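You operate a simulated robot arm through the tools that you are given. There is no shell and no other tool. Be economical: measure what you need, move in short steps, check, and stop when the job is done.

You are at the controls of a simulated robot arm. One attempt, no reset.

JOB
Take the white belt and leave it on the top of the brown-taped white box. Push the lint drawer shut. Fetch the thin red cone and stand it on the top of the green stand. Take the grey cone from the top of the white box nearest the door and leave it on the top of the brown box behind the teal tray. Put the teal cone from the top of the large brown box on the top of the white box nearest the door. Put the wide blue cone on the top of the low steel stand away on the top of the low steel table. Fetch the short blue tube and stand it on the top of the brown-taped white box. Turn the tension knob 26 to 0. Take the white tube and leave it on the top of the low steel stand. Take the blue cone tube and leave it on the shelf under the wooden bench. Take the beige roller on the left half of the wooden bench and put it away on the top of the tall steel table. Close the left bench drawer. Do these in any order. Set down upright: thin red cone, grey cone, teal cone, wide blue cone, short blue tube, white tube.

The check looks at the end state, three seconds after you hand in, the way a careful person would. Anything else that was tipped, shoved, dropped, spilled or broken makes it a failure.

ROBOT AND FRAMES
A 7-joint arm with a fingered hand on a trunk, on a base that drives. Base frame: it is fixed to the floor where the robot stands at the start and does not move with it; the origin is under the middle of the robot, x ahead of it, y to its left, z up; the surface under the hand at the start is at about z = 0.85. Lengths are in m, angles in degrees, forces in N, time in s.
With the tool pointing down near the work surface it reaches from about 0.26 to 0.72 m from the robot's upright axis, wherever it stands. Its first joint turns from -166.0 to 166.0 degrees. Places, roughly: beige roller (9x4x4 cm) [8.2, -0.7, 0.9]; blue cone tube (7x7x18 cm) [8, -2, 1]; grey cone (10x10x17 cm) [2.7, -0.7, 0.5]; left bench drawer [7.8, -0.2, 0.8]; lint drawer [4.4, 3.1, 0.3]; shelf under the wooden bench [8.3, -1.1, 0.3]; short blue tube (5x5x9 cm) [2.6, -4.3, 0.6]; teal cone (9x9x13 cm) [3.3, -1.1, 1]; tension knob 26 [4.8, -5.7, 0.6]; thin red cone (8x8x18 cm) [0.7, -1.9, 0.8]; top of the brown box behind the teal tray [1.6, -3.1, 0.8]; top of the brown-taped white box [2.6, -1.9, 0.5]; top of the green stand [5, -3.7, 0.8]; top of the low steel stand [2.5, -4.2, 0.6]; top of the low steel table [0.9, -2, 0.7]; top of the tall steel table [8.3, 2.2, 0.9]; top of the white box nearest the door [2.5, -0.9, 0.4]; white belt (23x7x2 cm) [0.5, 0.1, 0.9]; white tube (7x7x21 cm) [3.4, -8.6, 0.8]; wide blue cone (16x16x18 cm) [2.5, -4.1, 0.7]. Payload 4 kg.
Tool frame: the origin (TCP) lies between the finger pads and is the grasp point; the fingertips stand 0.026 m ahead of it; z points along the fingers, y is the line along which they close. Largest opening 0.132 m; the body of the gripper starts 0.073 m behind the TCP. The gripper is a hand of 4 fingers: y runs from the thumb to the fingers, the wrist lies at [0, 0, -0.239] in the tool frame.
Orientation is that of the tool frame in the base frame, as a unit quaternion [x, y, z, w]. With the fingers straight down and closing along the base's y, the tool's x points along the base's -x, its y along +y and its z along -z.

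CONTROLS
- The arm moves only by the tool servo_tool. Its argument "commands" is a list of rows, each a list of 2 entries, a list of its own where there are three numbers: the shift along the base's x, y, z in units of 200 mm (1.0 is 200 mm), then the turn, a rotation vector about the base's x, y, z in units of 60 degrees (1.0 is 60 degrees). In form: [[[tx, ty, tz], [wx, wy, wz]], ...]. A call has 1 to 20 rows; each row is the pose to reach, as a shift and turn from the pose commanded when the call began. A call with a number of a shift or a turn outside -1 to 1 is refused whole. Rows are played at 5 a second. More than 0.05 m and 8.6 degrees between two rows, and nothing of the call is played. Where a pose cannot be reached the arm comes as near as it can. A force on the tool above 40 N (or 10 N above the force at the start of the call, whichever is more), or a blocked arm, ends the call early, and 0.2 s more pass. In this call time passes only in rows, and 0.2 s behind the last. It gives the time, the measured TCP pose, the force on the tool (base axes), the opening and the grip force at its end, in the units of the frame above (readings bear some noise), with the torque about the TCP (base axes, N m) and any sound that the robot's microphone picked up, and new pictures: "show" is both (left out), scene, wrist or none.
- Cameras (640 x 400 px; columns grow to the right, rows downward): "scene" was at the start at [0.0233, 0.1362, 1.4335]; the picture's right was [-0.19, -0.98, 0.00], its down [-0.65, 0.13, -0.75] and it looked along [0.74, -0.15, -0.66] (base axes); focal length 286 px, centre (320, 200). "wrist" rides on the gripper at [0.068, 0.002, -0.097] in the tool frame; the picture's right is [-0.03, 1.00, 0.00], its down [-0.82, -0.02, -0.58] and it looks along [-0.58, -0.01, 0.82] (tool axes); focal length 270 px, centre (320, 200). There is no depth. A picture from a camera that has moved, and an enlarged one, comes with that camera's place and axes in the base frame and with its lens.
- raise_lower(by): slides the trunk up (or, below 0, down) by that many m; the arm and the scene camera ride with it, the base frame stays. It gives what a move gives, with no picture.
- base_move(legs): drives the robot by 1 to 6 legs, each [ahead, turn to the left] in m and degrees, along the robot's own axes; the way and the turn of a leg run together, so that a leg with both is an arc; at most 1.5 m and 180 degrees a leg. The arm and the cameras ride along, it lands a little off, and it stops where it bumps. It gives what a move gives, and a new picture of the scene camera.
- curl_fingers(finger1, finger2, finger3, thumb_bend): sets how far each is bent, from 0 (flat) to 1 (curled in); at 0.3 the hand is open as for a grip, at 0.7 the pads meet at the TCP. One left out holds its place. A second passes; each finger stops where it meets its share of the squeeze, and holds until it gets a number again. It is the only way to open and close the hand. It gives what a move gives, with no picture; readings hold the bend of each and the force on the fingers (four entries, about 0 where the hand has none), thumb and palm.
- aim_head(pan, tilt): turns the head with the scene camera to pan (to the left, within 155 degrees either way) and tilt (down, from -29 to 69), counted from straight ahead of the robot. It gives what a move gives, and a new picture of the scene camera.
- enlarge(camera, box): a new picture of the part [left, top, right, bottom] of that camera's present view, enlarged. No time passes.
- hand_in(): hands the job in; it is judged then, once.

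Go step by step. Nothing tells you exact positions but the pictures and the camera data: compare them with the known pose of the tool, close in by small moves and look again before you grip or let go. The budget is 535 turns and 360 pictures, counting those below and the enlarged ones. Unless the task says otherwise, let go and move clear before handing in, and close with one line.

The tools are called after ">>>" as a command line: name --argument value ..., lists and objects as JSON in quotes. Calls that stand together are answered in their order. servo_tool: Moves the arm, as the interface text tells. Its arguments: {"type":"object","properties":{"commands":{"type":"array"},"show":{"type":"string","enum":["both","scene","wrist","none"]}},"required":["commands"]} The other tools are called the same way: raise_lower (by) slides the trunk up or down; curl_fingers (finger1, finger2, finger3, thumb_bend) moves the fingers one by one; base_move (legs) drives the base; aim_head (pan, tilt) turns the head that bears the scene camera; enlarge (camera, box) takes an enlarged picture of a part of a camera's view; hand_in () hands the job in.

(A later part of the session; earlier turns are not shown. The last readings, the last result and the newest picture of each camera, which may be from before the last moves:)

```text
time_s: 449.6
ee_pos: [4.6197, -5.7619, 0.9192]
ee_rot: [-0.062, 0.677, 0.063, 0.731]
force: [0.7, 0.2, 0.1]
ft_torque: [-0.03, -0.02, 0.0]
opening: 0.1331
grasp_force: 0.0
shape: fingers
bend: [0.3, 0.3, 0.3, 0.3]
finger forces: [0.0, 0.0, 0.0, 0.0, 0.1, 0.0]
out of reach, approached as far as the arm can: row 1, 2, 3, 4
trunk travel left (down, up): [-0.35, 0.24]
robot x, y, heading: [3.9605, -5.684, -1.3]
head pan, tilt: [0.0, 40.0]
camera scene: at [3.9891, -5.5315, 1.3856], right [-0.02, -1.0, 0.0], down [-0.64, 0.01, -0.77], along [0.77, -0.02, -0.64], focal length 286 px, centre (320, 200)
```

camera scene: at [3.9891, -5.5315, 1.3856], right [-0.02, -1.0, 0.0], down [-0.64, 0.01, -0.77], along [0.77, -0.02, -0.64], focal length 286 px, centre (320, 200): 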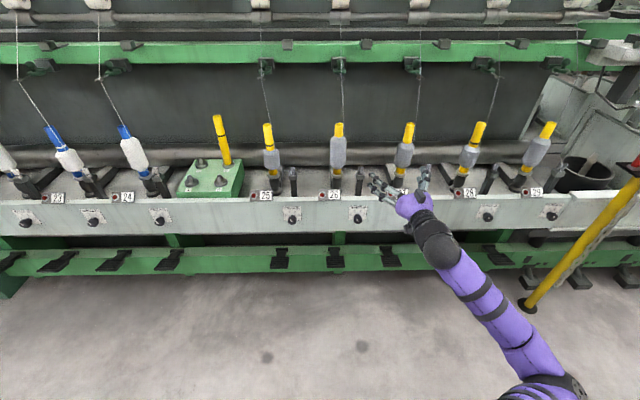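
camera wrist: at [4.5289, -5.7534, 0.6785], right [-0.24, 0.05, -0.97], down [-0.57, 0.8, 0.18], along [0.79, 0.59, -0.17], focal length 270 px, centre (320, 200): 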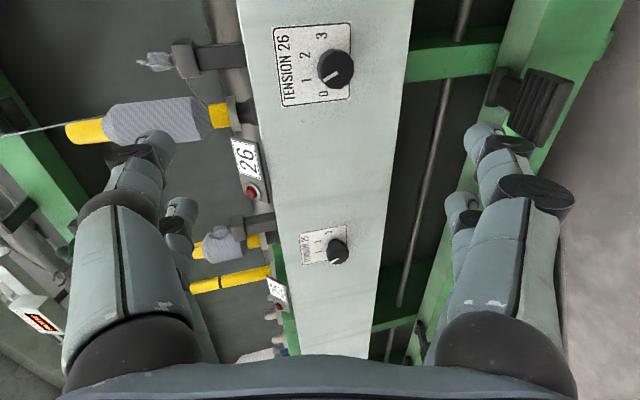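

The hand now points along +x with good roll. I'll lower the trunk, keeping the posture, and correct yaw and y.

>>> raise_lower --by -0.31

>>> servo_tool --commands '[[[0, 0.1, 0], [0, 0, -0.06]], [[0, 0.2, 0], [0, 0, -0.12]], [[0, 0.31, 0], [0, 0.03, -0.17]]]' --show "both"

```text
time_s: 452.6
ee_pos: [4.6194, -5.7625, 0.6086]
ee_rot: [-0.062, 0.678, 0.061, 0.73]
force: [-0.2, -1.2, 0.9]
ft_torque: [0.01, 0.02, -0.02]
opening: 0.1329
grasp_force: 0.0
shape: fingers
bend: [0.3, 0.3, 0.3, 0.3]
finger forces: [0.1, 0.1, 0.0, 0.0, 0.0, 0.0]
trunk travel left (down, up): [-0.04, 0.55]
robot x, y, heading: [3.9609, -5.6855, -1.2]
head pan, tilt: [0.0, 40.0]
```

```text
time_s: 453.4
ee_pos: [4.6115, -5.7444, 0.6554]
ee_rot: [-0.013, 0.704, 0.008, 0.71]
force: [1.3, 0.0, -0.1]
ft_torque: [-0.04, -0.07, -0.04]
opening: 0.1333
grasp_force: 0.0
shape: fingers
bend: [0.3, 0.3, 0.3, 0.3]
finger forces: [0.1, 0.0, 0.0, 0.0, 0.0, 0.0]
out of reach, approached as far as the arm can: row 1, 2, 3
trunk travel left (down, up): [-0.04, 0.55]
robot x, y, heading: [3.9602, -5.6847, -1.2]
head pan, tilt: [0.0, 40.0]
camera scene: at [3.9902, -5.5315, 1.0755], right [-0.02, -1.0, 0.0], down [-0.64, 0.02, -0.77], along [0.77, -0.02, -0.64], focal length 286 px, centre (320, 200)
camera wrist: at [4.5159, -5.7462, 0.5865], right [-0.03, 1.0, 0.02], down [-0.58, -0.03, 0.81], along [0.81, 0.01, 0.58], focal length 270 px, centre (320, 200)
```

scene: 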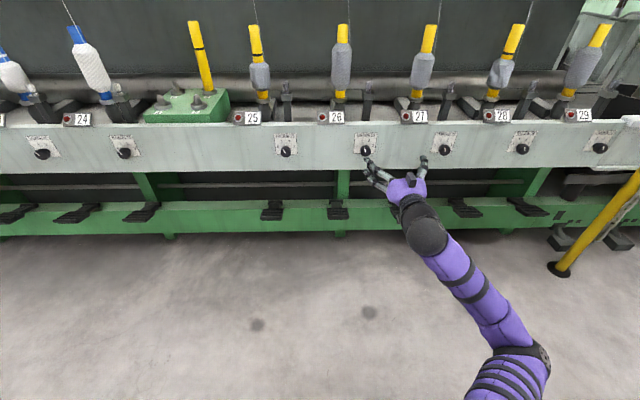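
wrist: 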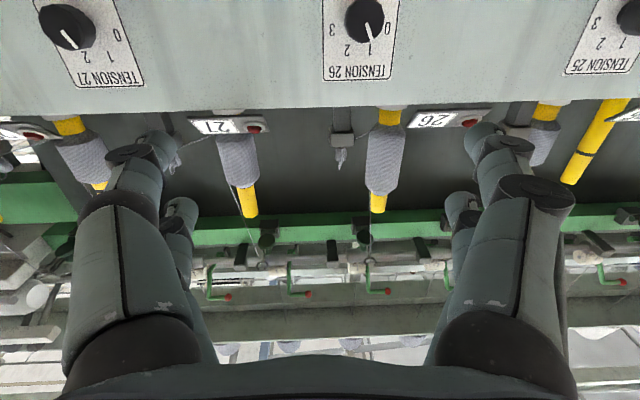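

Orientation is now right, pointing +x. I'll use small base moves and the trunk for the last alignment: turn 3.5°, lower 4 cm, creep forward.

>>> raise_lower --by -0.04

>>> base_move --legs '[[0, 3.5], [0.09, 0]]'

>>> enlarge --camera "wrist" --box '[0, 0, 640, 400]'

```text
time_s: 454.3
ee_pos: [4.6114, -5.7439, 0.6163]
ee_rot: [-0.013, 0.705, 0.009, 0.709]
force: [-0.5, 0.5, 0.3]
ft_torque: [-0.01, 0.04, -0.05]
opening: 0.1331
grasp_force: 0.1
shape: fingers
bend: [0.3, 0.3, 0.3, 0.3]
finger forces: [0.0, 0.0, 0.0, 0.0, 0.1, 0.1]
trunk travel left (down, up): [0.0, 0.59]
robot x, y, heading: [3.9625, -5.6825, -1.2]
head pan, tilt: [0.0, 40.0]
```

```text
time_s: 455.8
ee_pos: [4.7049, -5.7022, 0.6172]
ee_rot: [-0.035, 0.704, 0.031, 0.709]
force: [0.2, 0.4, -0.9]
ft_torque: [0.01, -0.02, 0.01]
opening: 0.1328
grasp_force: 0.1
shape: fingers
bend: [0.3, 0.3, 0.3, 0.3]
finger forces: [0.0, 0.0, 0.0, 0.1, 0.0, 0.0]
trunk travel left (down, up): [0.0, 0.59]
robot x, y, heading: [4.0498, -5.6808, 2.3]
head pan, tilt: [0.0, 40.0]
camera scene: at [4.0699, -5.5265, 1.0356], right [0.04, -1.0, 0.0], down [-0.64, -0.02, -0.77], along [0.77, 0.03, -0.64], focal length 286 px, centre (320, 200)
```

scene: 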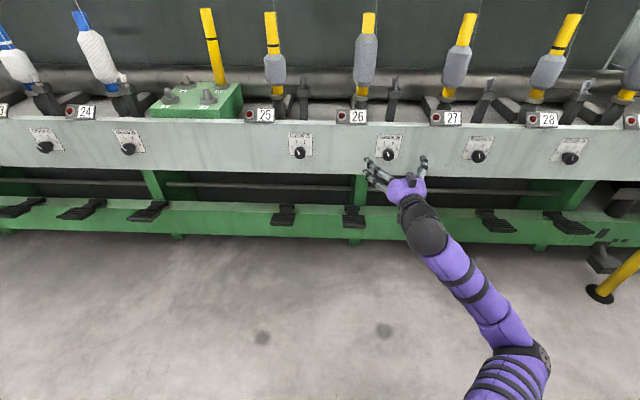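

```text
1.00 times, centred on (320, 200) of wrist (not enlarged: the box is as wide or as high as the picture)
camera zoom: at [4.6083, -5.7085, 0.5465], right [-0.09, 1.0, 0.02], down [-0.58, -0.07, 0.81], along [0.81, 0.06, 0.58], focal length 270 px, centre (320, 200)
```

zoom: 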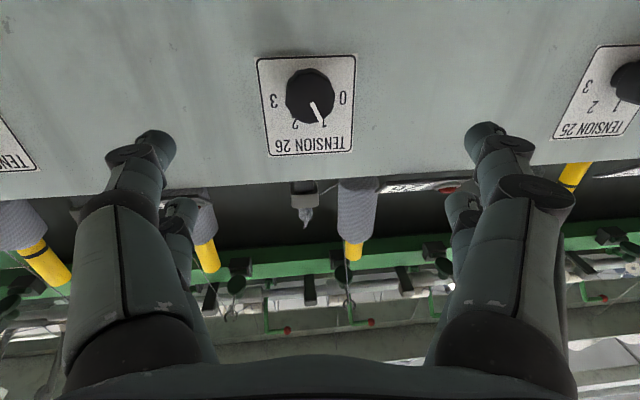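

The knob appears about 2 cm below the tool axis. I'll try lowering with the arm.

>>> servo_tool --commands '[[[0, 0, -0.04], [0, 0, 0]], [[0, 0, -0.09], [0, 0, 0]]]' --show "wrist"

```text
time_s: 456.4
ee_pos: [4.7027, -5.7069, 0.604]
ee_rot: [-0.036, 0.706, 0.033, 0.706]
force: [0.2, 0.4, 0.8]
ft_torque: [-0.02, 0.01, 0.01]
opening: 0.133
grasp_force: 0.1
shape: fingers
bend: [0.3, 0.3, 0.3, 0.3]
finger forces: [0.0, 0.0, 0.0, 0.1, 0.1, 0.0]
out of reach, approached as far as the arm can: row 2
trunk travel left (down, up): [0.0, 0.59]
robot x, y, heading: [4.0532, -5.6799, 2.3]
head pan, tilt: [0.0, 40.0]
camera wrist: at [4.6071, -5.7145, 0.5352], right [-0.1, 1.0, 0.02], down [-0.57, -0.07, 0.82], along [0.81, 0.07, 0.58], focal length 270 px, centre (320, 200)
```

wrist: 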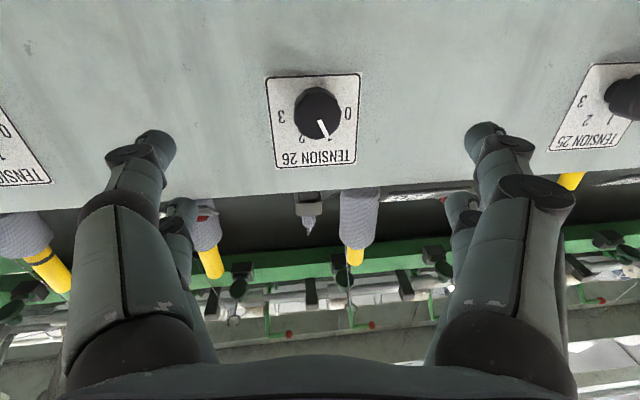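

Well lined up. Before gripping, I'll test how freely the hand rolls about x from here.

>>> servo_tool --commands '[[[0, 0, 0], [-0.13, 0, 0]], [[0, 0, 0], [-0.26, 0, 0]], [[0, 0, 0], [-0.39, 0, 0]], [[0, 0, 0], [-0.52, 0, 0]], [[0, 0, 0], [-0.65, 0, 0]]]' --show "none"

>>> servo_tool --commands '[[[0, 0, 0], [0.13, 0, 0]], [[0, 0, 0], [0.26, 0, 0]], [[0, 0, 0], [0.39, 0, 0]], [[0, 0, 0], [0.52, 0, 0]], [[0, 0, 0], [0.65, 0, 0]], [[0, 0, 0], [0.78, 0, 0]], [[0, 0, 0], [0.91, 0, 0]]]' --show "wrist"

```text
time_s: 457.6
ee_pos: [4.7037, -5.7058, 0.6037]
ee_rot: [-0.27, 0.674, -0.207, 0.656]
force: [0.6, -0.1, 0.2]
ft_torque: [0.01, 0.02, -0.02]
opening: 0.1331
grasp_force: 0.0
shape: fingers
bend: [0.3, 0.3, 0.3, 0.3]
finger forces: [0.1, 0.0, 0.1, 0.0, 0.0, 0.1]
trunk travel left (down, up): [0.0, 0.59]
robot x, y, heading: [4.049, -5.6802, 2.0]
head pan, tilt: [0.0, 40.0]
```

```text
time_s: 459.2
ee_pos: [4.7014, -5.7136, 0.6131]
ee_rot: [0.061, 0.696, 0.128, 0.704]
force: [0.1, -0.7, 0.5]
ft_torque: [-0.02, 0.0, 0.0]
opening: 0.1329
grasp_force: 0.1
shape: fingers
bend: [0.3, 0.3, 0.3, 0.3]
finger forces: [0.0, 0.1, 0.0, 0.0, 0.0, 0.0]
out of reach, approached as far as the arm can: row 6, 7
trunk travel left (down, up): [0.0, 0.59]
robot x, y, heading: [4.0475, -5.6824, 2.1]
head pan, tilt: [0.0, 40.0]
camera wrist: at [4.6059, -5.7032, 0.545], right [-0.1, 0.95, 0.29], down [-0.57, -0.29, 0.77], along [0.81, -0.09, 0.57], focal length 270 px, centre (320, 200)
```

wrist: 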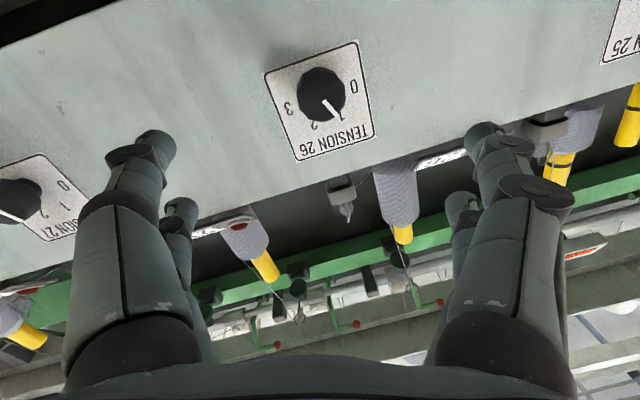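

Rolling negative, the direction I need, is free. I'll return to a small positive roll and creep forward to the knob.

>>> servo_tool --commands '[[[0, 0, -0.03], [-0.13, 0, 0]], [[0, 0, -0.06], [-0.22, 0, 0]]]' --show "none"

>>> base_move --legs '[[0.075, 0]]'

>>> enlarge --camera "wrist" --box '[0, 0, 640, 400]'

```text
time_s: 459.8
ee_pos: [4.7013, -5.715, 0.602]
ee_rot: [-0.022, 0.704, 0.046, 0.708]
force: [0.5, 0.0, 0.3]
ft_torque: [0.01, 0.0, -0.04]
opening: 0.133
grasp_force: 0.1
shape: fingers
bend: [0.3, 0.3, 0.3, 0.3]
finger forces: [0.1, 0.0, 0.1, 0.1, 0.0, 0.0]
trunk travel left (down, up): [0.0, 0.59]
robot x, y, heading: [4.0512, -5.68, 2.4]
head pan, tilt: [0.0, 40.0]
```

```text
time_s: 460.9
ee_pos: [4.7787, -5.7129, 0.6014]
ee_rot: [-0.02, 0.704, 0.046, 0.708]
force: [1.2, -0.1, 0.4]
ft_torque: [0.0, 0.01, -0.03]
opening: 0.1329
grasp_force: 0.0
shape: fingers
bend: [0.3, 0.3, 0.3, 0.3]
finger forces: [0.0, 0.0, 0.0, 0.1, 0.1, 0.1]
trunk travel left (down, up): [0.0, 0.59]
robot x, y, heading: [4.1262, -5.6786, 2.2]
head pan, tilt: [0.0, 40.0]
camera scene: at [4.1468, -5.5237, 1.0356], right [0.04, -1.0, 0.0], down [-0.64, -0.02, -0.77], along [0.77, 0.03, -0.64], focal length 286 px, centre (320, 200)
```

scene: 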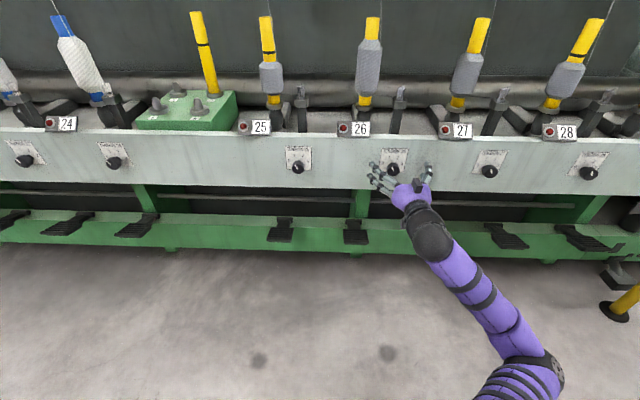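

```text
1.00 times, centred on (320, 200) of wrist (not enlarged: the box is as wide or as high as the picture)
camera zoom: at [4.6821, -5.7175, 0.5322], right [-0.09, 0.99, 0.06], down [-0.58, -0.1, 0.81], along [0.81, 0.04, 0.58], focal length 270 px, centre (320, 200)
```

zoom: 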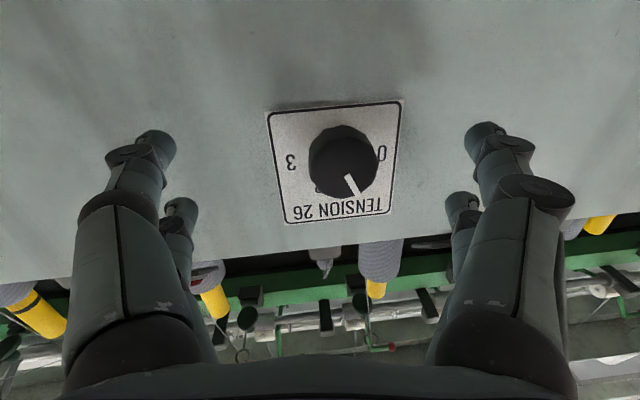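

>>> servo_tool --commands '[[[0.02, 0.06, -0.04], [0, 0, 0]]]' --show "none"

>>> curl_fingers --finger1 0.68 --finger2 0.68 --finger3 0.68 --thumb_bend 0.68

>>> enlarge --camera "wrist" --box '[0, 0, 640, 400]'

```text
time_s: 461.2
ee_pos: [4.7811, -5.706, 0.6001]
ee_rot: [-0.023, 0.707, 0.047, 0.706]
force: [-0.4, 0.6, -0.2]
ft_torque: [-0.01, -0.02, 0.0]
opening: 0.1331
grasp_force: 0.1
shape: fingers
bend: [0.3, 0.3, 0.3, 0.3]
finger forces: [0.0, 0.0, 0.0, 0.0, 0.0, 0.0]
out of reach, approached as far as the arm can: row 1
trunk travel left (down, up): [0.0, 0.59]
robot x, y, heading: [4.1268, -5.6751, 2.1]
head pan, tilt: [0.0, 40.0]
```

```text
time_s: 462.2
ee_pos: [4.7821, -5.7052, 0.6003]
ee_rot: [-0.022, 0.707, 0.047, 0.706]
force: [1.1, 5.1, -1.5]
ft_torque: [0.0, 0.01, 0.08]
opening: 0.0174
grasp_force: 3.2
shape: fingers
bend: [0.63, 0.66, 0.68, 0.67]
finger forces: [4.5, 1.6, 0.0, 0.0, 0.8, 0.0]
trunk travel left (down, up): [0.0, 0.59]
robot x, y, heading: [4.1258, -5.6796, 1.9]
head pan, tilt: [0.0, 40.0]
```

```text
1.00 times, centred on (320, 200) of wrist (not enlarged: the box is as wide or as high as the picture)
camera zoom: at [4.685, -5.711, 0.5317], right [-0.1, 0.99, 0.06], down [-0.57, -0.11, 0.81], along [0.82, 0.05, 0.58], focal length 270 px, centre (320, 200)
```

zoom: 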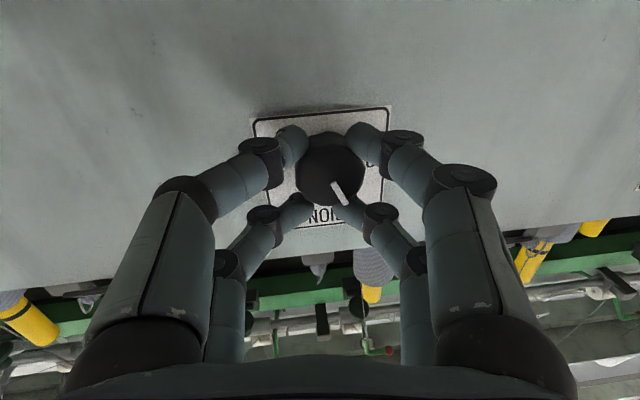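

The four fingers surround the knob. Squeezing, then turning −55° about x in steps.

>>> curl_fingers --finger1 0.78 --finger2 0.8 --finger3 0.82 --thumb_bend 0.8

>>> servo_tool --commands '[[[0, 0, 0], [-0.1, 0, 0]], [[0, 0, 0], [-0.2, 0, 0]], [[0, 0, 0], [-0.3, 0, 0]], [[0, 0, 0], [-0.4, 0, 0]]]' --show "wrist"

```text
time_s: 463.2
ee_pos: [4.7818, -5.7072, 0.6007]
ee_rot: [-0.022, 0.707, 0.049, 0.705]
force: [5.3, -1.1, -3.7]
ft_torque: [-0.02, 0.02, 0.0]
opening: 0.0116
grasp_force: 15.3
shape: fingers
bend: [0.63, 0.71, 0.82, 0.72]
finger forces: [7.3, 13.1, 0.0, 0.1, 11.3, 0.1]
trunk travel left (down, up): [0.0, 0.59]
robot x, y, heading: [4.1286, -5.677, 2.2]
head pan, tilt: [0.0, 40.0]
```

```text
time_s: 464.2
ee_pos: [4.7816, -5.7056, 0.6025]
ee_rot: [-0.168, 0.697, -0.102, 0.69]
force: [10.3, 5.1, 13.8]
ft_torque: [0.13, -0.33, 0.07]
opening: 0.0101
grasp_force: 21.7
shape: fingers
bend: [0.63, 0.71, 0.82, 0.73]
finger forces: [6.8, 27.1, 0.0, 0.0, 9.9, 0.0]
trunk travel left (down, up): [0.0, 0.59]
robot x, y, heading: [4.1269, -5.6771, 1.8]
head pan, tilt: [0.0, 40.0]
camera wrist: at [4.6855, -5.7381, 0.5405], right [-0.09, 0.93, -0.35], down [-0.58, 0.23, 0.78], along [0.81, 0.28, 0.52], focal length 270 px, centre (320, 200)
```

wrist: 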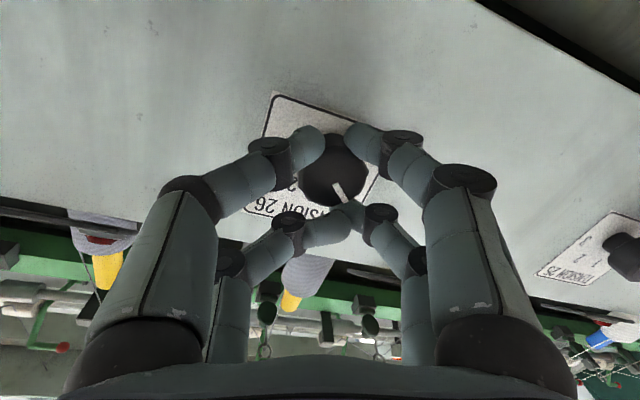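

The pointer stays fixed relative to the hand, so the knob is turning. Continuing.

>>> servo_tool --commands '[[[0, 0, 0], [-0.1, 0, 0]], [[0, 0, 0], [-0.2, 0, 0]], [[0, 0, 0], [-0.3, 0, 0]], [[0, 0, 0], [-0.4, 0, 0]], [[0, 0, 0], [-0.45, 0, 0]]]' --show "wrist"

```text
time_s: 465.4
ee_pos: [4.7808, -5.7017, 0.6022]
ee_rot: [-0.327, 0.652, -0.259, 0.633]
force: [15.2, 28.1, 21.7]
ft_torque: [0.7, -0.68, 0.65]
opening: 0.0015
grasp_force: 43.2
shape: fingers
bend: [0.65, 0.7, 0.82, 0.76]
finger forces: [6.6, 62.8, 0.0, 0.0, 17.1, 0.0]
trunk travel left (down, up): [0.0, 0.59]
robot x, y, heading: [4.1247, -5.6785, 2.2]
head pan, tilt: [0.0, 40.0]
camera wrist: at [4.6855, -5.7595, 0.5622], right [-0.1, 0.67, -0.74], down [-0.59, 0.56, 0.59], along [0.81, 0.49, 0.34], focal length 270 px, centre (320, 200)
```

wrist: 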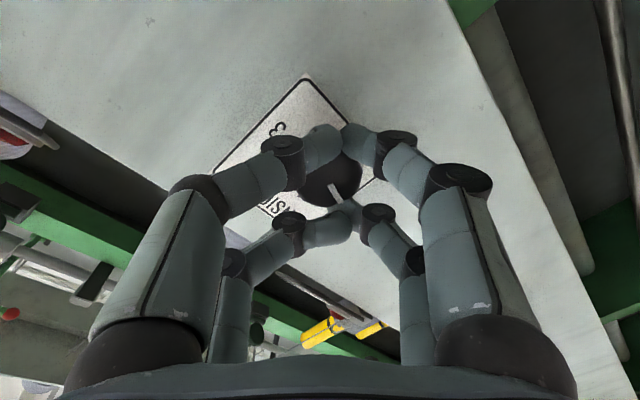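

Forces have risen, so it may be at its stop. I'll release and look at the pointer.

>>> curl_fingers --finger1 0.3 --finger2 0.3 --finger3 0.3 --thumb_bend 0.3

>>> base_move --legs '[[-0.1, 0]]'

>>> enlarge --camera "wrist" --box '[200, 0, 440, 150]'

>>> enlarge --camera "scene" --box '[320, 120, 448, 200]'

```text
time_s: 466.4
ee_pos: [4.7814, -5.706, 0.6001]
ee_rot: [-0.323, 0.656, -0.262, 0.63]
force: [0.8, 0.2, 0.6]
ft_torque: [0.02, 0.02, -0.01]
opening: 0.1326
grasp_force: 0.0
shape: fingers
bend: [0.3, 0.3, 0.3, 0.3]
finger forces: [0.0, 0.1, 0.0, 0.0, 0.0, 0.0]
trunk travel left (down, up): [0.0, 0.59]
robot x, y, heading: [4.1256, -5.6801, 1.9]
head pan, tilt: [0.0, 40.0]
```

```text
time_s: 467.6
ee_pos: [4.6808, -5.7107, 0.5997]
ee_rot: [-0.323, 0.656, -0.261, 0.63]
force: [0.9, -0.5, 0.2]
ft_torque: [0.0, 0.01, -0.03]
opening: 0.1324
grasp_force: 0.0
shape: fingers
bend: [0.3, 0.3, 0.3, 0.3]
finger forces: [0.0, 0.1, 0.0, 0.0, 0.1, 0.1]
trunk travel left (down, up): [0.0, 0.59]
robot x, y, heading: [4.024, -5.6799, 1.9]
head pan, tilt: [0.0, 40.0]
camera scene: at [4.0464, -5.5273, 1.0356], right [0.03, -1.0, 0.0], down [-0.64, -0.02, -0.77], along [0.77, 0.03, -0.64], focal length 286 px, centre (320, 200)
```

scene: 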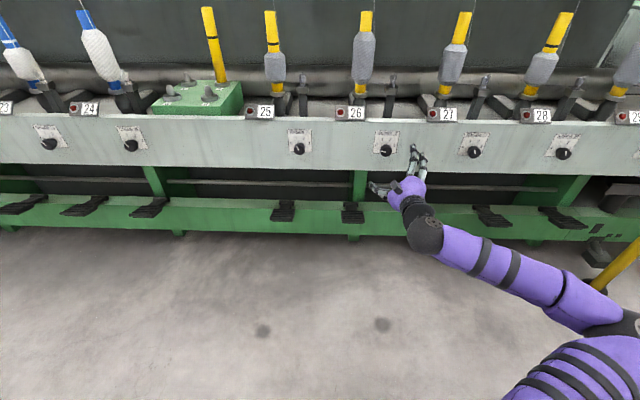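

```text
2.67 times, centred on (320, 75) of wrist
camera zoom: at [4.5845, -5.7667, 0.56], right [-0.09, 0.67, -0.73], down [-0.58, 0.56, 0.59], along [0.81, 0.48, 0.33], focal length 721 px, centre (320, 533)
```

zoom: 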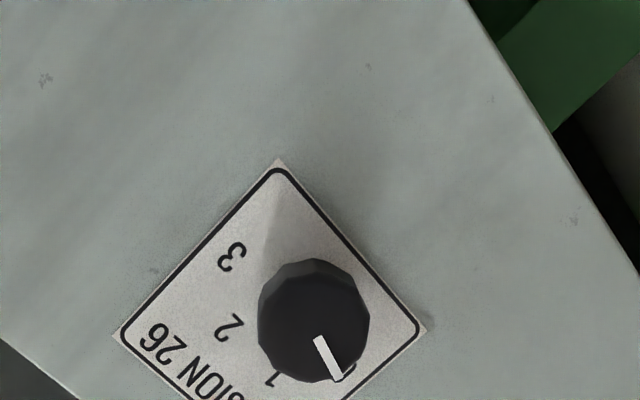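

```text
5.00 times, centred on (384, 160) of scene
camera zoom: at [4.0464, -5.5273, 1.0356], right [0.03, -1.0, 0.0], down [-0.64, -0.02, -0.77], along [0.77, 0.03, -0.64], focal length 1428 px, centre (0, 400)
```

zoom: 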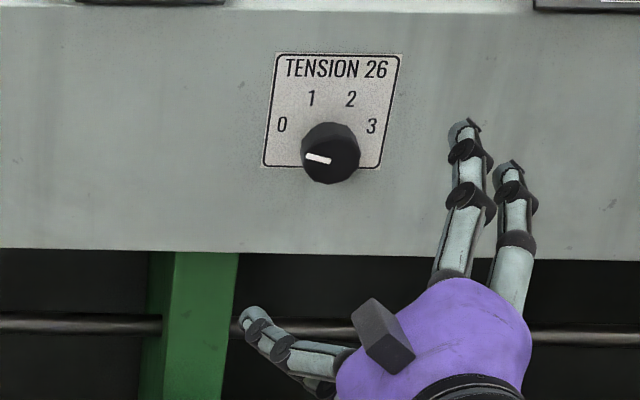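

>>> enlarge --camera "scene" --box '[368, 130, 404, 158]'

```text
14.29 times, centred on (386, 144) of scene
camera zoom: at [4.0464, -5.5273, 1.0356], right [0.03, -1.0, 0.0], down [-0.64, -0.02, -0.77], along [0.77, 0.03, -0.64], focal length 4079 px, centre (-623, 1000)
```

zoom: 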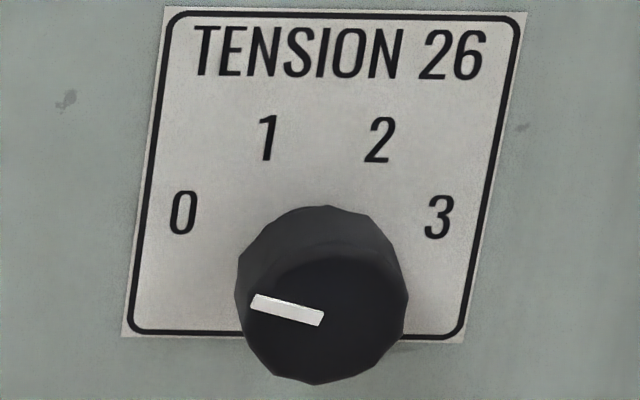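

The pointer is right on 0. I'll raise up and bring the hand back to pointing down.

>>> raise_lower --by 0.4

>>> servo_tool --commands '[[[0, 0, 0], [0, 0.14, 0]], [[-0.05, 0, 0], [0, 0.28, 0]], [[-0.1, 0, 0], [0, 0.42, 0]], [[-0.15, 0, 0], [0, 0.56, 0]], [[-0.2, 0, 0], [0, 0.7, 0]], [[-0.25, 0, 0], [0, 0.84, 0]], [[-0.3, 0, 0], [0, 0.98, 0]]]' --show "none"

>>> servo_tool --commands '[[[-0.05, 0, 0], [0, 0.14, 0]], [[-0.1, 0, 0], [0, 0.28, 0]], [[-0.15, 0, 0], [0, 0.42, 0]], [[-0.2, 0, 0.05], [0, 0.52, 0]]]' --show "scene"

```text
time_s: 471.4
ee_pos: [4.6797, -5.7099, 0.9997]
ee_rot: [-0.324, 0.655, -0.262, 0.631]
force: [0.5, -0.4, -0.1]
ft_torque: [-0.01, -0.01, 0.04]
opening: 0.1327
grasp_force: 0.1
shape: fingers
bend: [0.3, 0.3, 0.3, 0.3]
finger forces: [0.1, 0.0, 0.0, 0.0, 0.1, 0.0]
trunk travel left (down, up): [-0.4, 0.19]
robot x, y, heading: [4.0233, -5.6831, 2.2]
head pan, tilt: [0.0, 40.0]
```

```text
time_s: 473.0
ee_pos: [4.62, -5.7105, 0.9997]
ee_rot: [-0.41, 0.881, -0.07, 0.227]
force: [0.5, 0.3, -0.7]
ft_torque: [0.0, -0.01, 0.01]
opening: 0.1327
grasp_force: 0.0
shape: fingers
bend: [0.3, 0.3, 0.3, 0.3]
finger forces: [0.1, 0.0, 0.0, 0.0, 0.0, 0.1]
trunk travel left (down, up): [-0.4, 0.19]
robot x, y, heading: [4.0241, -5.6795, 1.9]
head pan, tilt: [0.0, 40.0]
```

```text
time_s: 474.0
ee_pos: [4.5801, -5.7101, 1.0093]
ee_rot: [-0.414, 0.909, 0.044, -0.019]
force: [0.2, 0.1, 0.2]
ft_torque: [-0.01, -0.02, 0.0]
opening: 0.1328
grasp_force: 0.1
shape: fingers
bend: [0.3, 0.3, 0.3, 0.3]
finger forces: [0.1, 0.1, 0.0, 0.0, 0.0, 0.1]
trunk travel left (down, up): [-0.4, 0.19]
robot x, y, heading: [4.0278, -5.6778, 2.0]
head pan, tilt: [0.0, 40.0]
camera scene: at [4.0465, -5.5273, 1.4355], right [0.03, -1.0, 0.0], down [-0.64, -0.02, -0.77], along [0.77, 0.03, -0.64], focal length 286 px, centre (320, 200)
```

scene: 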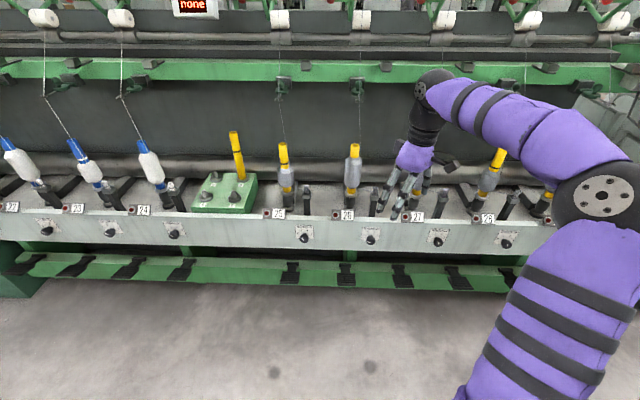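

Posture is back to normal. I'll level the hand and turn down the aisle to look for the white tube near (3.4, −8.6).

>>> servo_tool --commands '[[[-0.2, 0, 0.1], [-0.03, -0.03, 0]], [[-0.35, 0, 0.2], [-0.061, -0.068, 0]]]' --show "none"

>>> base_move --legs '[[0, -92]]'

>>> aim_head --pan -10 --tilt 15

```text
time_s: 474.6
ee_pos: [4.5109, -5.7094, 1.0497]
ee_rot: [-0.415, 0.91, 0.0, 0.0]
force: [-0.4, -0.2, 0.0]
ft_torque: [0.03, 0.07, 0.0]
opening: 0.1326
grasp_force: 0.1
shape: fingers
bend: [0.3, 0.3, 0.3, 0.3]
finger forces: [0.0, 0.1, 0.0, 0.0, 0.0, 0.0]
trunk travel left (down, up): [-0.4, 0.19]
robot x, y, heading: [4.026, -5.6796, 1.7]
head pan, tilt: [0.0, 40.0]
```

```text
time_s: 479.4
ee_pos: [3.9752, -6.1637, 1.0507]
ee_rot: [0.37, 0.929, -0.001, 0.001]
force: [-0.4, 0.1, 0.0]
ft_torque: [0.01, 0.02, 0.0]
opening: 0.133
grasp_force: 0.0
shape: fingers
bend: [0.3, 0.3, 0.3, 0.3]
finger forces: [0.1, 0.2, 0.0, 0.0, 0.0, 0.1]
trunk travel left (down, up): [-0.4, 0.19]
robot x, y, heading: [4.0272, -5.6792, -90.4]
head pan, tilt: [0.0, 40.0]
camera scene: at [4.1792, -5.7075, 1.4355], right [-1.0, 0.01, 0.0], down [0.01, 0.64, -0.77], along [-0.01, -0.77, -0.64], focal length 286 px, centre (320, 200)
```

scene: 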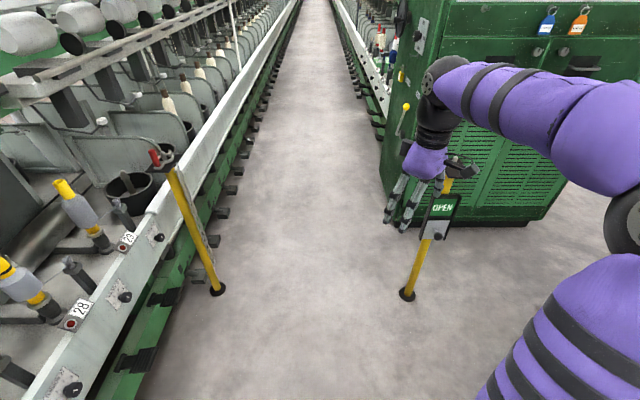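

```text
time_s: 480.3
ee_pos: [3.9754, -6.1628, 1.0517]
ee_rot: [0.371, 0.929, -0.001, 0.001]
force: [-0.1, -0.3, 0.3]
ft_torque: [0.05, -0.02, 0.01]
opening: 0.1325
grasp_force: 0.1
shape: fingers
bend: [0.3, 0.3, 0.3, 0.3]
finger forces: [0.0, 0.0, 0.0, 0.0, 0.0, 0.0]
trunk travel left (down, up): [-0.4, 0.19]
robot x, y, heading: [4.0275, -5.6792, -90.0]
head pan, tilt: [-10.0, 15.0]
camera scene: at [4.1628, -5.7143, 1.475], right [-0.98, 0.18, 0.0], down [0.05, 0.26, -0.97], along [-0.18, -0.95, -0.26], focal length 286 px, centre (320, 200)
```

scene: 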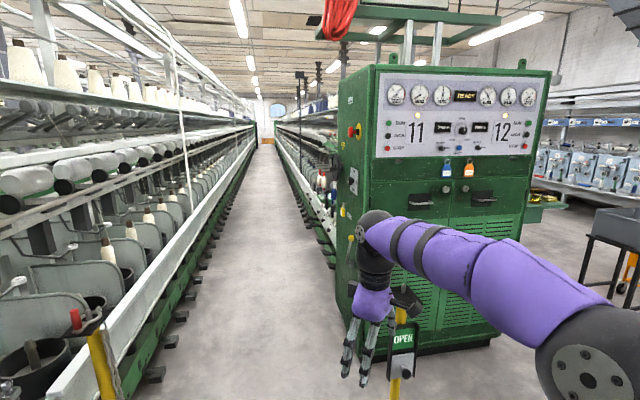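

The gate posts are open, with a gap of x 3.68–4.75. Pegs and tubes stand beside cabinet 11-12, so I'll drive through the middle.

>>> base_move --legs '[[0, 5], [1.5, 0], [0, -5], [1.2, 0]]'

>>> aim_head --pan -70 --tilt 30

```text
time_s: 494.5
ee_pos: [4.0596, -8.8829, 1.0504]
ee_rot: [0.371, 0.928, -0.002, 0.0]
force: [-0.4, 0.1, 0.4]
ft_torque: [0.01, -0.02, 0.0]
opening: 0.1326
grasp_force: 0.0
shape: fingers
bend: [0.3, 0.3, 0.3, 0.3]
finger forces: [0.0, 0.1, 0.0, 0.1, 0.0, 0.0]
trunk travel left (down, up): [-0.4, 0.19]
robot x, y, heading: [4.1091, -8.4033, -90.7]
head pan, tilt: [-10.0, 15.0]
camera scene: at [4.2483, -8.4351, 1.4751], right [-0.98, 0.18, 0.0], down [0.05, 0.25, -0.97], along [-0.18, -0.95, -0.26], focal length 286 px, centre (320, 200)
```

scene: 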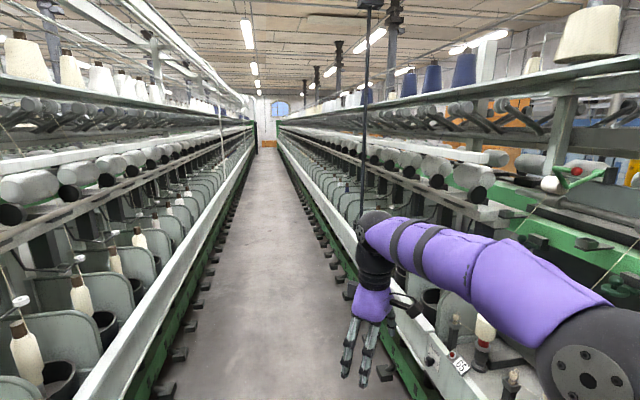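

```text
time_s: 495.8
ee_pos: [4.0601, -8.8849, 1.0499]
ee_rot: [0.371, 0.929, -0.001, 0.001]
force: [0.3, 0.3, -0.2]
ft_torque: [0.02, -0.02, 0.01]
opening: 0.1329
grasp_force: 0.0
shape: fingers
bend: [0.3, 0.3, 0.3, 0.3]
finger forces: [0.0, 0.0, 0.0, 0.0, 0.0, 0.0]
trunk travel left (down, up): [-0.4, 0.19]
robot x, y, heading: [4.1098, -8.4017, -90.7]
head pan, tilt: [-70.0, 30.0]
camera scene: at [4.1802, -8.3734, 1.4509], right [-0.33, 0.94, 0.0], down [0.47, 0.17, -0.87], along [-0.82, -0.29, -0.5], focal length 286 px, centre (320, 200)
```

scene: 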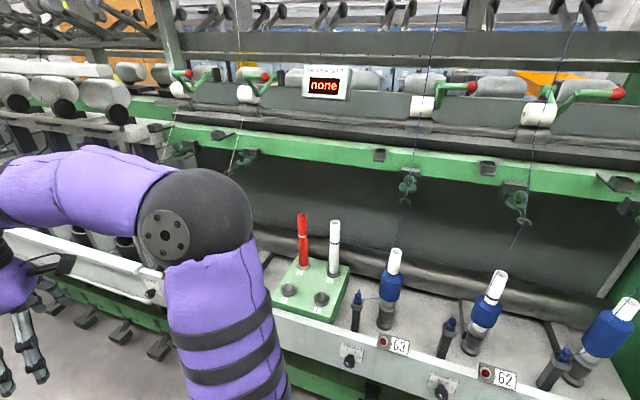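

>>> enlarge --camera "scene" --box '[256, 200, 384, 330]'

```text
3.08 times, centred on (320, 265) of scene
camera zoom: at [4.1802, -8.3734, 1.4509], right [-0.33, 0.94, 0.0], down [0.47, 0.17, -0.87], along [-0.82, -0.29, -0.5], focal length 879 px, centre (320, 0)
```

zoom: 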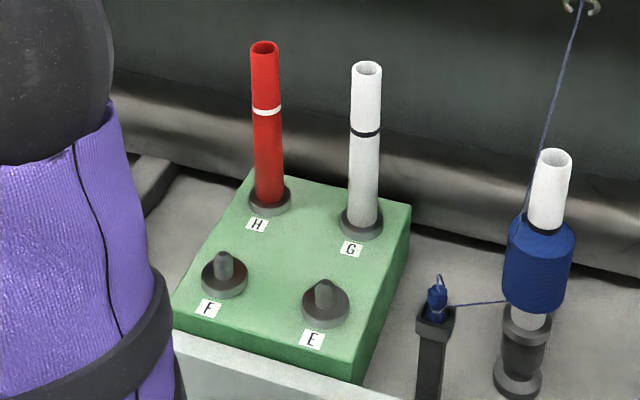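

The white tube stands on peg G at (3.43, −8.58), z 0.70–0.92, directly below a machine beam. I'll approach with the hand pitched 45° from the aisle, starting by lining up the base and turning to face it.

>>> base_move --legs '[[0, 25], [0.2, 0], [0, -114]]'

>>> servo_tool --commands '[[[0, 0, 0], [0, 0, -0.13]], [[0, 0, 0], [0, 0, -0.26]], [[0, 0, 0], [0, 0, -0.39]], [[0, 0, 0], [0, 0, -0.52]], [[0, 0, 0], [0, 0, -0.65]], [[0, 0, 0], [0, 0, -0.775]]]' --show "none"

>>> aim_head --pan 8 --tilt 35

```text
time_s: 504.1
ee_pos: [3.7071, -8.5308, 1.0508]
ee_rot: [0.919, 0.395, -0.001, -0.001]
force: [0.4, 0.4, 0.3]
ft_torque: [-0.02, -0.02, -0.04]
opening: 0.1329
grasp_force: 0.1
shape: fingers
bend: [0.3, 0.3, 0.3, 0.3]
finger forces: [0.1, 0.0, 0.0, 0.1, 0.0, 0.0]
trunk travel left (down, up): [-0.4, 0.19]
robot x, y, heading: [4.1908, -8.5815, 179.3]
head pan, tilt: [-70.0, 30.0]
camera scene: at [4.2205, -8.6511, 1.4509], right [0.94, 0.33, 0.0], down [0.17, -0.47, -0.87], along [-0.29, 0.82, -0.5], focal length 286 px, centre (320, 200)
```

scene: 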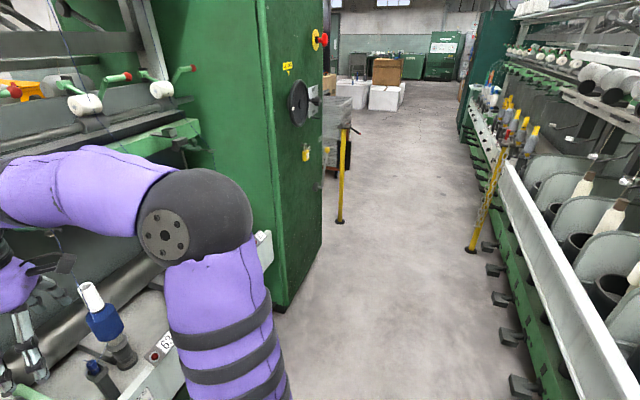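

```text
time_s: 505.5
ee_pos: [3.7083, -8.5313, 1.0526]
ee_rot: [1.0, -0.001, -0.001, -0.001]
force: [-0.1, 0.6, -0.4]
ft_torque: [0.01, 0.01, 0.03]
opening: 0.1325
grasp_force: 0.0
shape: fingers
bend: [0.3, 0.3, 0.3, 0.3]
finger forces: [0.0, 0.1, 0.1, 0.1, 0.0, 0.0]
trunk travel left (down, up): [-0.4, 0.19]
robot x, y, heading: [4.1915, -8.5838, 179.7]
head pan, tilt: [-70.0, 30.0]
```

```text
time_s: 507.0
ee_pos: [3.7079, -8.5307, 1.0513]
ee_rot: [1.0, 0.001, -0.001, -0.001]
force: [0.1, 0.2, -0.6]
ft_torque: [-0.01, 0.0, -0.02]
opening: 0.1328
grasp_force: 0.2
shape: fingers
bend: [0.3, 0.3, 0.3, 0.3]
finger forces: [0.1, 0.0, 0.0, 0.1, 0.1, 0.0]
trunk travel left (down, up): [-0.4, 0.19]
robot x, y, heading: [4.1925, -8.5842, 179.8]
head pan, tilt: [8.0, 35.0]
camera scene: at [4.1633, -8.7478, 1.4431], right [-0.13, 0.99, 0.0], down [0.57, 0.07, -0.82], along [-0.81, -0.11, -0.57], focal length 286 px, centre (320, 200)
```

scene: 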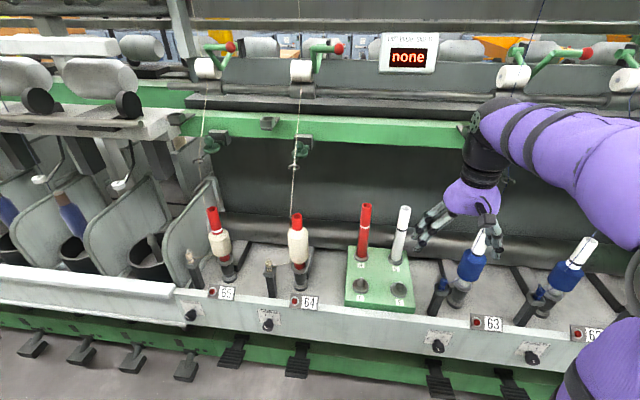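

The tube axis is at (3.445, −8.582). I'll narrow the fingers, pitch the hand 50° toward the machine, and come in from the front.

>>> curl_fingers --finger1 0.42 --finger2 0.42 --finger3 0.42 --thumb_bend 0.42

>>> servo_tool --commands '[[[-0.09, -0.04, -0.04], [0, 0.139, 0]], [[-0.18, -0.08, -0.08], [0, 0.278, 0]], [[-0.27, -0.12, -0.12], [0, 0.417, 0]], [[-0.36, -0.17, -0.17], [0, 0.556, 0]], [[-0.45, -0.21, -0.21], [0, 0.695, 0]], [[-0.54, -0.255, -0.25], [0, 0.833, 0]]]' --show "both"

```text
time_s: 508.0
ee_pos: [3.7081, -8.5314, 1.0513]
ee_rot: [1.0, 0.0, 0.0, -0.001]
force: [0.0, -0.3, 0.8]
ft_torque: [-0.01, 0.02, -0.01]
opening: 0.0939
grasp_force: 0.1
shape: fingers
bend: [0.42, 0.42, 0.42, 0.42]
finger forces: [0.1, 0.0, 0.1, 0.0, 0.0, 0.0]
trunk travel left (down, up): [-0.4, 0.19]
robot x, y, heading: [4.1956, -8.5816, 179.6]
head pan, tilt: [8.0, 35.0]
```

```text
time_s: 509.4
ee_pos: [3.6009, -8.5805, 1.0028]
ee_rot: [0.906, 0.0, -0.424, -0.001]
force: [-0.1, 0.4, 0.0]
ft_torque: [-0.02, 0.01, 0.0]
opening: 0.0936
grasp_force: 0.2
shape: fingers
bend: [0.42, 0.42, 0.42, 0.42]
finger forces: [0.0, 0.0, 0.1, 0.0, 0.1, 0.0]
trunk travel left (down, up): [-0.4, 0.19]
robot x, y, heading: [4.1931, -8.5836, 179.3]
head pan, tilt: [8.0, 35.0]
camera scene: at [4.1633, -8.7481, 1.4431], right [-0.13, 0.99, 0.0], down [0.57, 0.07, -0.82], along [-0.81, -0.11, -0.57], focal length 286 px, centre (320, 200)
camera wrist: at [3.7198, -8.5837, 1.0113], right [-0.02, -1.0, 0.02], down [-0.08, 0.02, 1.0], along [-1.0, 0.01, -0.08], focal length 270 px, centre (320, 200)
```

scene: 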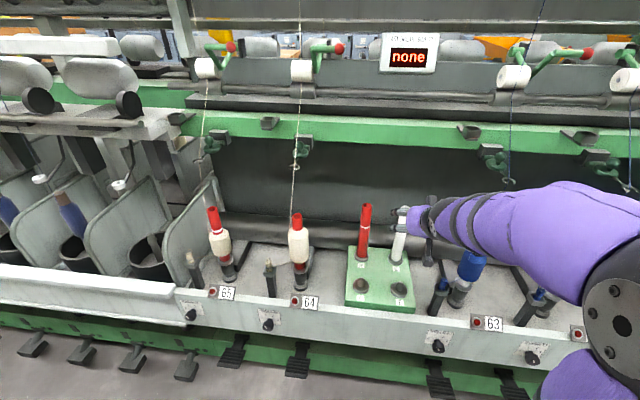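
wrist: 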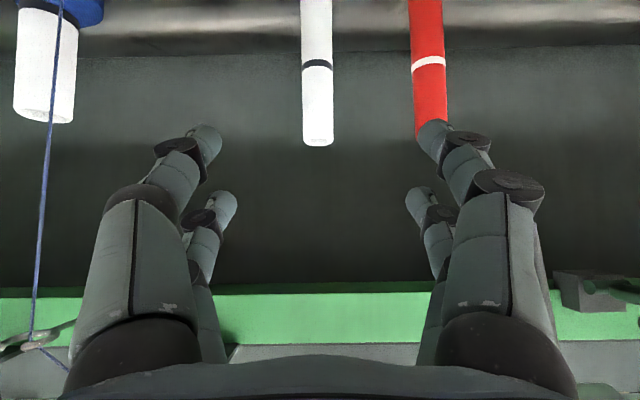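

The geometry checks out, with the tube top at z≈0.929. Moving straight in along the hand axis.

>>> servo_tool --commands '[[[-0.16, 0, -0.13], [0, 0, 0]], [[-0.32, 0, -0.26], [0, 0, 0]], [[-0.48, 0, -0.4], [0, 0, 0]], [[-0.64, 0, -0.53], [0, 0, 0]], [[-0.78, 0, -0.65], [0, 0, 0]]]' --show "both"

```text
time_s: 510.6
ee_pos: [3.4452, -8.5812, 0.868]
ee_rot: [0.906, 0.0, -0.423, -0.001]
force: [-0.6, -0.4, 0.1]
ft_torque: [0.0, 0.0, 0.01]
opening: 0.0937
grasp_force: 0.1
shape: fingers
bend: [0.42, 0.42, 0.42, 0.42]
finger forces: [0.0, 0.1, 0.0, 0.0, 0.1, 0.1]
trunk travel left (down, up): [-0.4, 0.19]
robot x, y, heading: [4.194, -8.5839, 179.3]
head pan, tilt: [8.0, 35.0]
camera scene: at [4.1634, -8.7478, 1.4431], right [-0.13, 0.99, 0.0], down [0.57, 0.07, -0.82], along [-0.81, -0.11, -0.57], focal length 286 px, centre (320, 200)
camera wrist: at [3.5639, -8.5844, 0.8776], right [-0.02, -1.0, 0.02], down [-0.08, 0.02, 1.0], along [-1.0, 0.02, -0.08], focal length 270 px, centre (320, 200)
```

scene: 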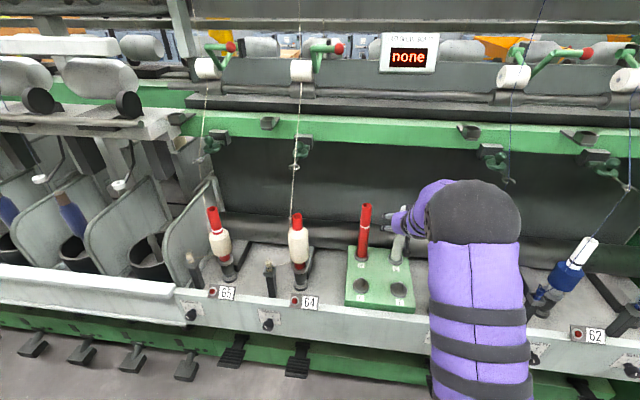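
wrist: 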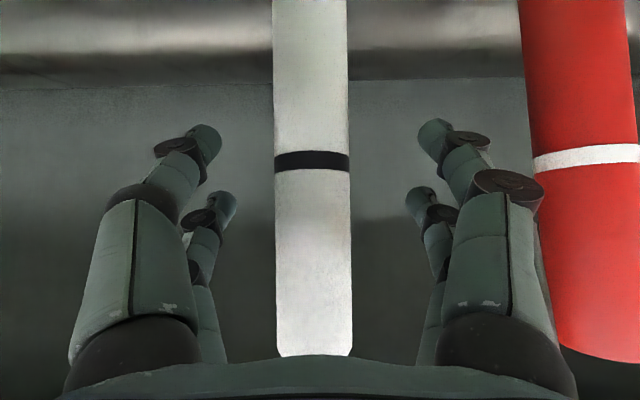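

Centred on the tube. I'll nudge 1 cm further in and close.

>>> servo_tool --commands '[[[-0.05, 0.01, 0], [0, 0, 0]]]' --show "none"

>>> curl_fingers --finger1 0.78 --finger2 0.78 --finger3 0.78 --thumb_bend 0.78

>>> enlarge --camera "wrist" --box '[0, 0, 640, 400]'

```text
time_s: 511.0
ee_pos: [3.4339, -8.5811, 0.8706]
ee_rot: [0.906, 0.0, -0.424, -0.001]
force: [0.5, -0.9, 0.4]
ft_torque: [0.03, -0.01, 0.01]
opening: 0.0938
grasp_force: 0.0
shape: fingers
bend: [0.42, 0.42, 0.42, 0.42]
finger forces: [0.1, 0.0, 0.0, 0.0, 0.0, 0.0]
trunk travel left (down, up): [-0.4, 0.19]
robot x, y, heading: [4.1947, -8.5805, 179.2]
head pan, tilt: [8.0, 35.0]
```

```text
time_s: 512.0
ee_pos: [3.435, -8.5799, 0.8696]
ee_rot: [0.906, 0.0, -0.423, -0.001]
force: [0.0, -0.8, 0.0]
ft_torque: [-0.01, 0.03, -0.03]
opening: 0.0
grasp_force: 0.2
shape: fingers
bend: [0.75, 0.75, 0.75, 0.74]
finger forces: [0.0, 0.0, 0.1, 0.0, 0.0, 0.0]
trunk travel left (down, up): [-0.4, 0.19]
robot x, y, heading: [4.1938, -8.5825, 179.3]
head pan, tilt: [8.0, 35.0]
```

```text
1.00 times, centred on (320, 200) of wrist (not enlarged: the box is as wide or as high as the picture)
camera zoom: at [3.5534, -8.5821, 0.8789], right [-0.02, -1.0, 0.02], down [-0.08, 0.02, 1.0], along [-1.0, 0.02, -0.08], focal length 270 px, centre (320, 200)
```

zoom: 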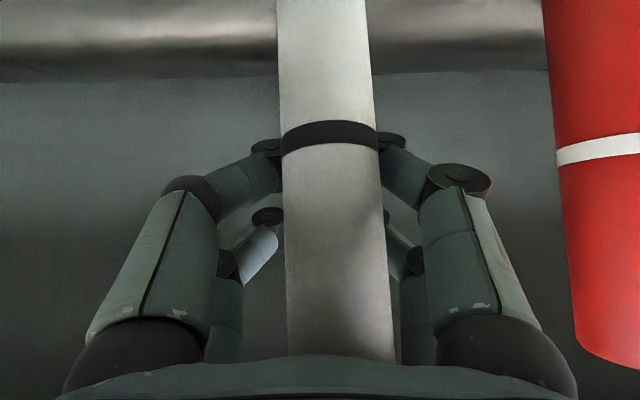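

The fingers closed past the tube and the grip missed by about 2 cm. I'll reopen and look again.

>>> curl_fingers --finger1 0.42 --finger2 0.42 --finger3 0.42 --thumb_bend 0.42

>>> servo_tool --commands '[[[0.1, 0, 0], [0, 0, 0]]]' --show "both"

```text
time_s: 513.0
ee_pos: [3.4358, -8.5796, 0.8704]
ee_rot: [0.906, 0.0, -0.423, -0.001]
force: [-0.1, -0.2, -0.2]
ft_torque: [0.02, 0.01, 0.01]
opening: 0.0924
grasp_force: 0.1
shape: fingers
bend: [0.42, 0.42, 0.42, 0.42]
finger forces: [0.1, 0.0, 0.0, 0.0, 0.1, 0.1]
trunk travel left (down, up): [-0.4, 0.19]
robot x, y, heading: [4.1942, -8.5825, 179.4]
head pan, tilt: [8.0, 35.0]
```

```text
time_s: 513.4
ee_pos: [3.4557, -8.5803, 0.8691]
ee_rot: [0.906, 0.0, -0.424, 0.0]
force: [0.1, 0.0, -0.6]
ft_torque: [-0.02, 0.01, 0.06]
opening: 0.0924
grasp_force: 0.0
shape: fingers
bend: [0.42, 0.42, 0.42, 0.42]
finger forces: [0.0, 0.0, 0.1, 0.0, 0.0, 0.0]
trunk travel left (down, up): [-0.4, 0.19]
robot x, y, heading: [4.1912, -8.579, 179.3]
head pan, tilt: [8.0, 35.0]
camera scene: at [4.163, -8.7477, 1.4431], right [-0.13, 0.99, 0.0], down [0.57, 0.07, -0.82], along [-0.81, -0.11, -0.57], focal length 286 px, centre (320, 200)
camera wrist: at [3.5739, -8.5814, 0.8787], right [-0.02, -1.0, 0.02], down [-0.08, 0.02, 1.0], along [-1.0, 0.02, -0.08], focal length 270 px, centre (320, 200)
```

scene: 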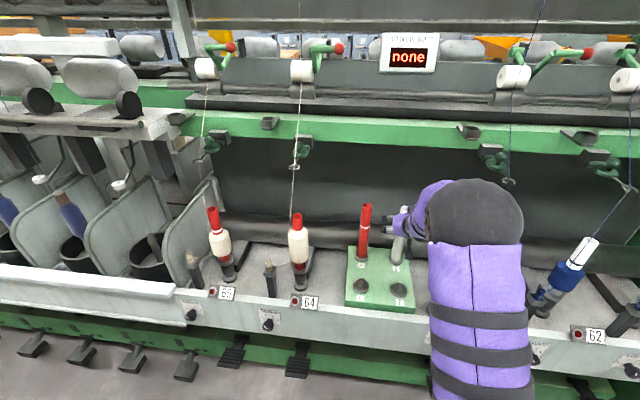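
wrist: 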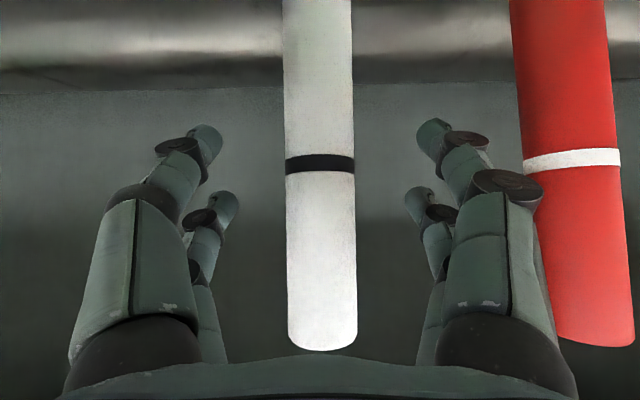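

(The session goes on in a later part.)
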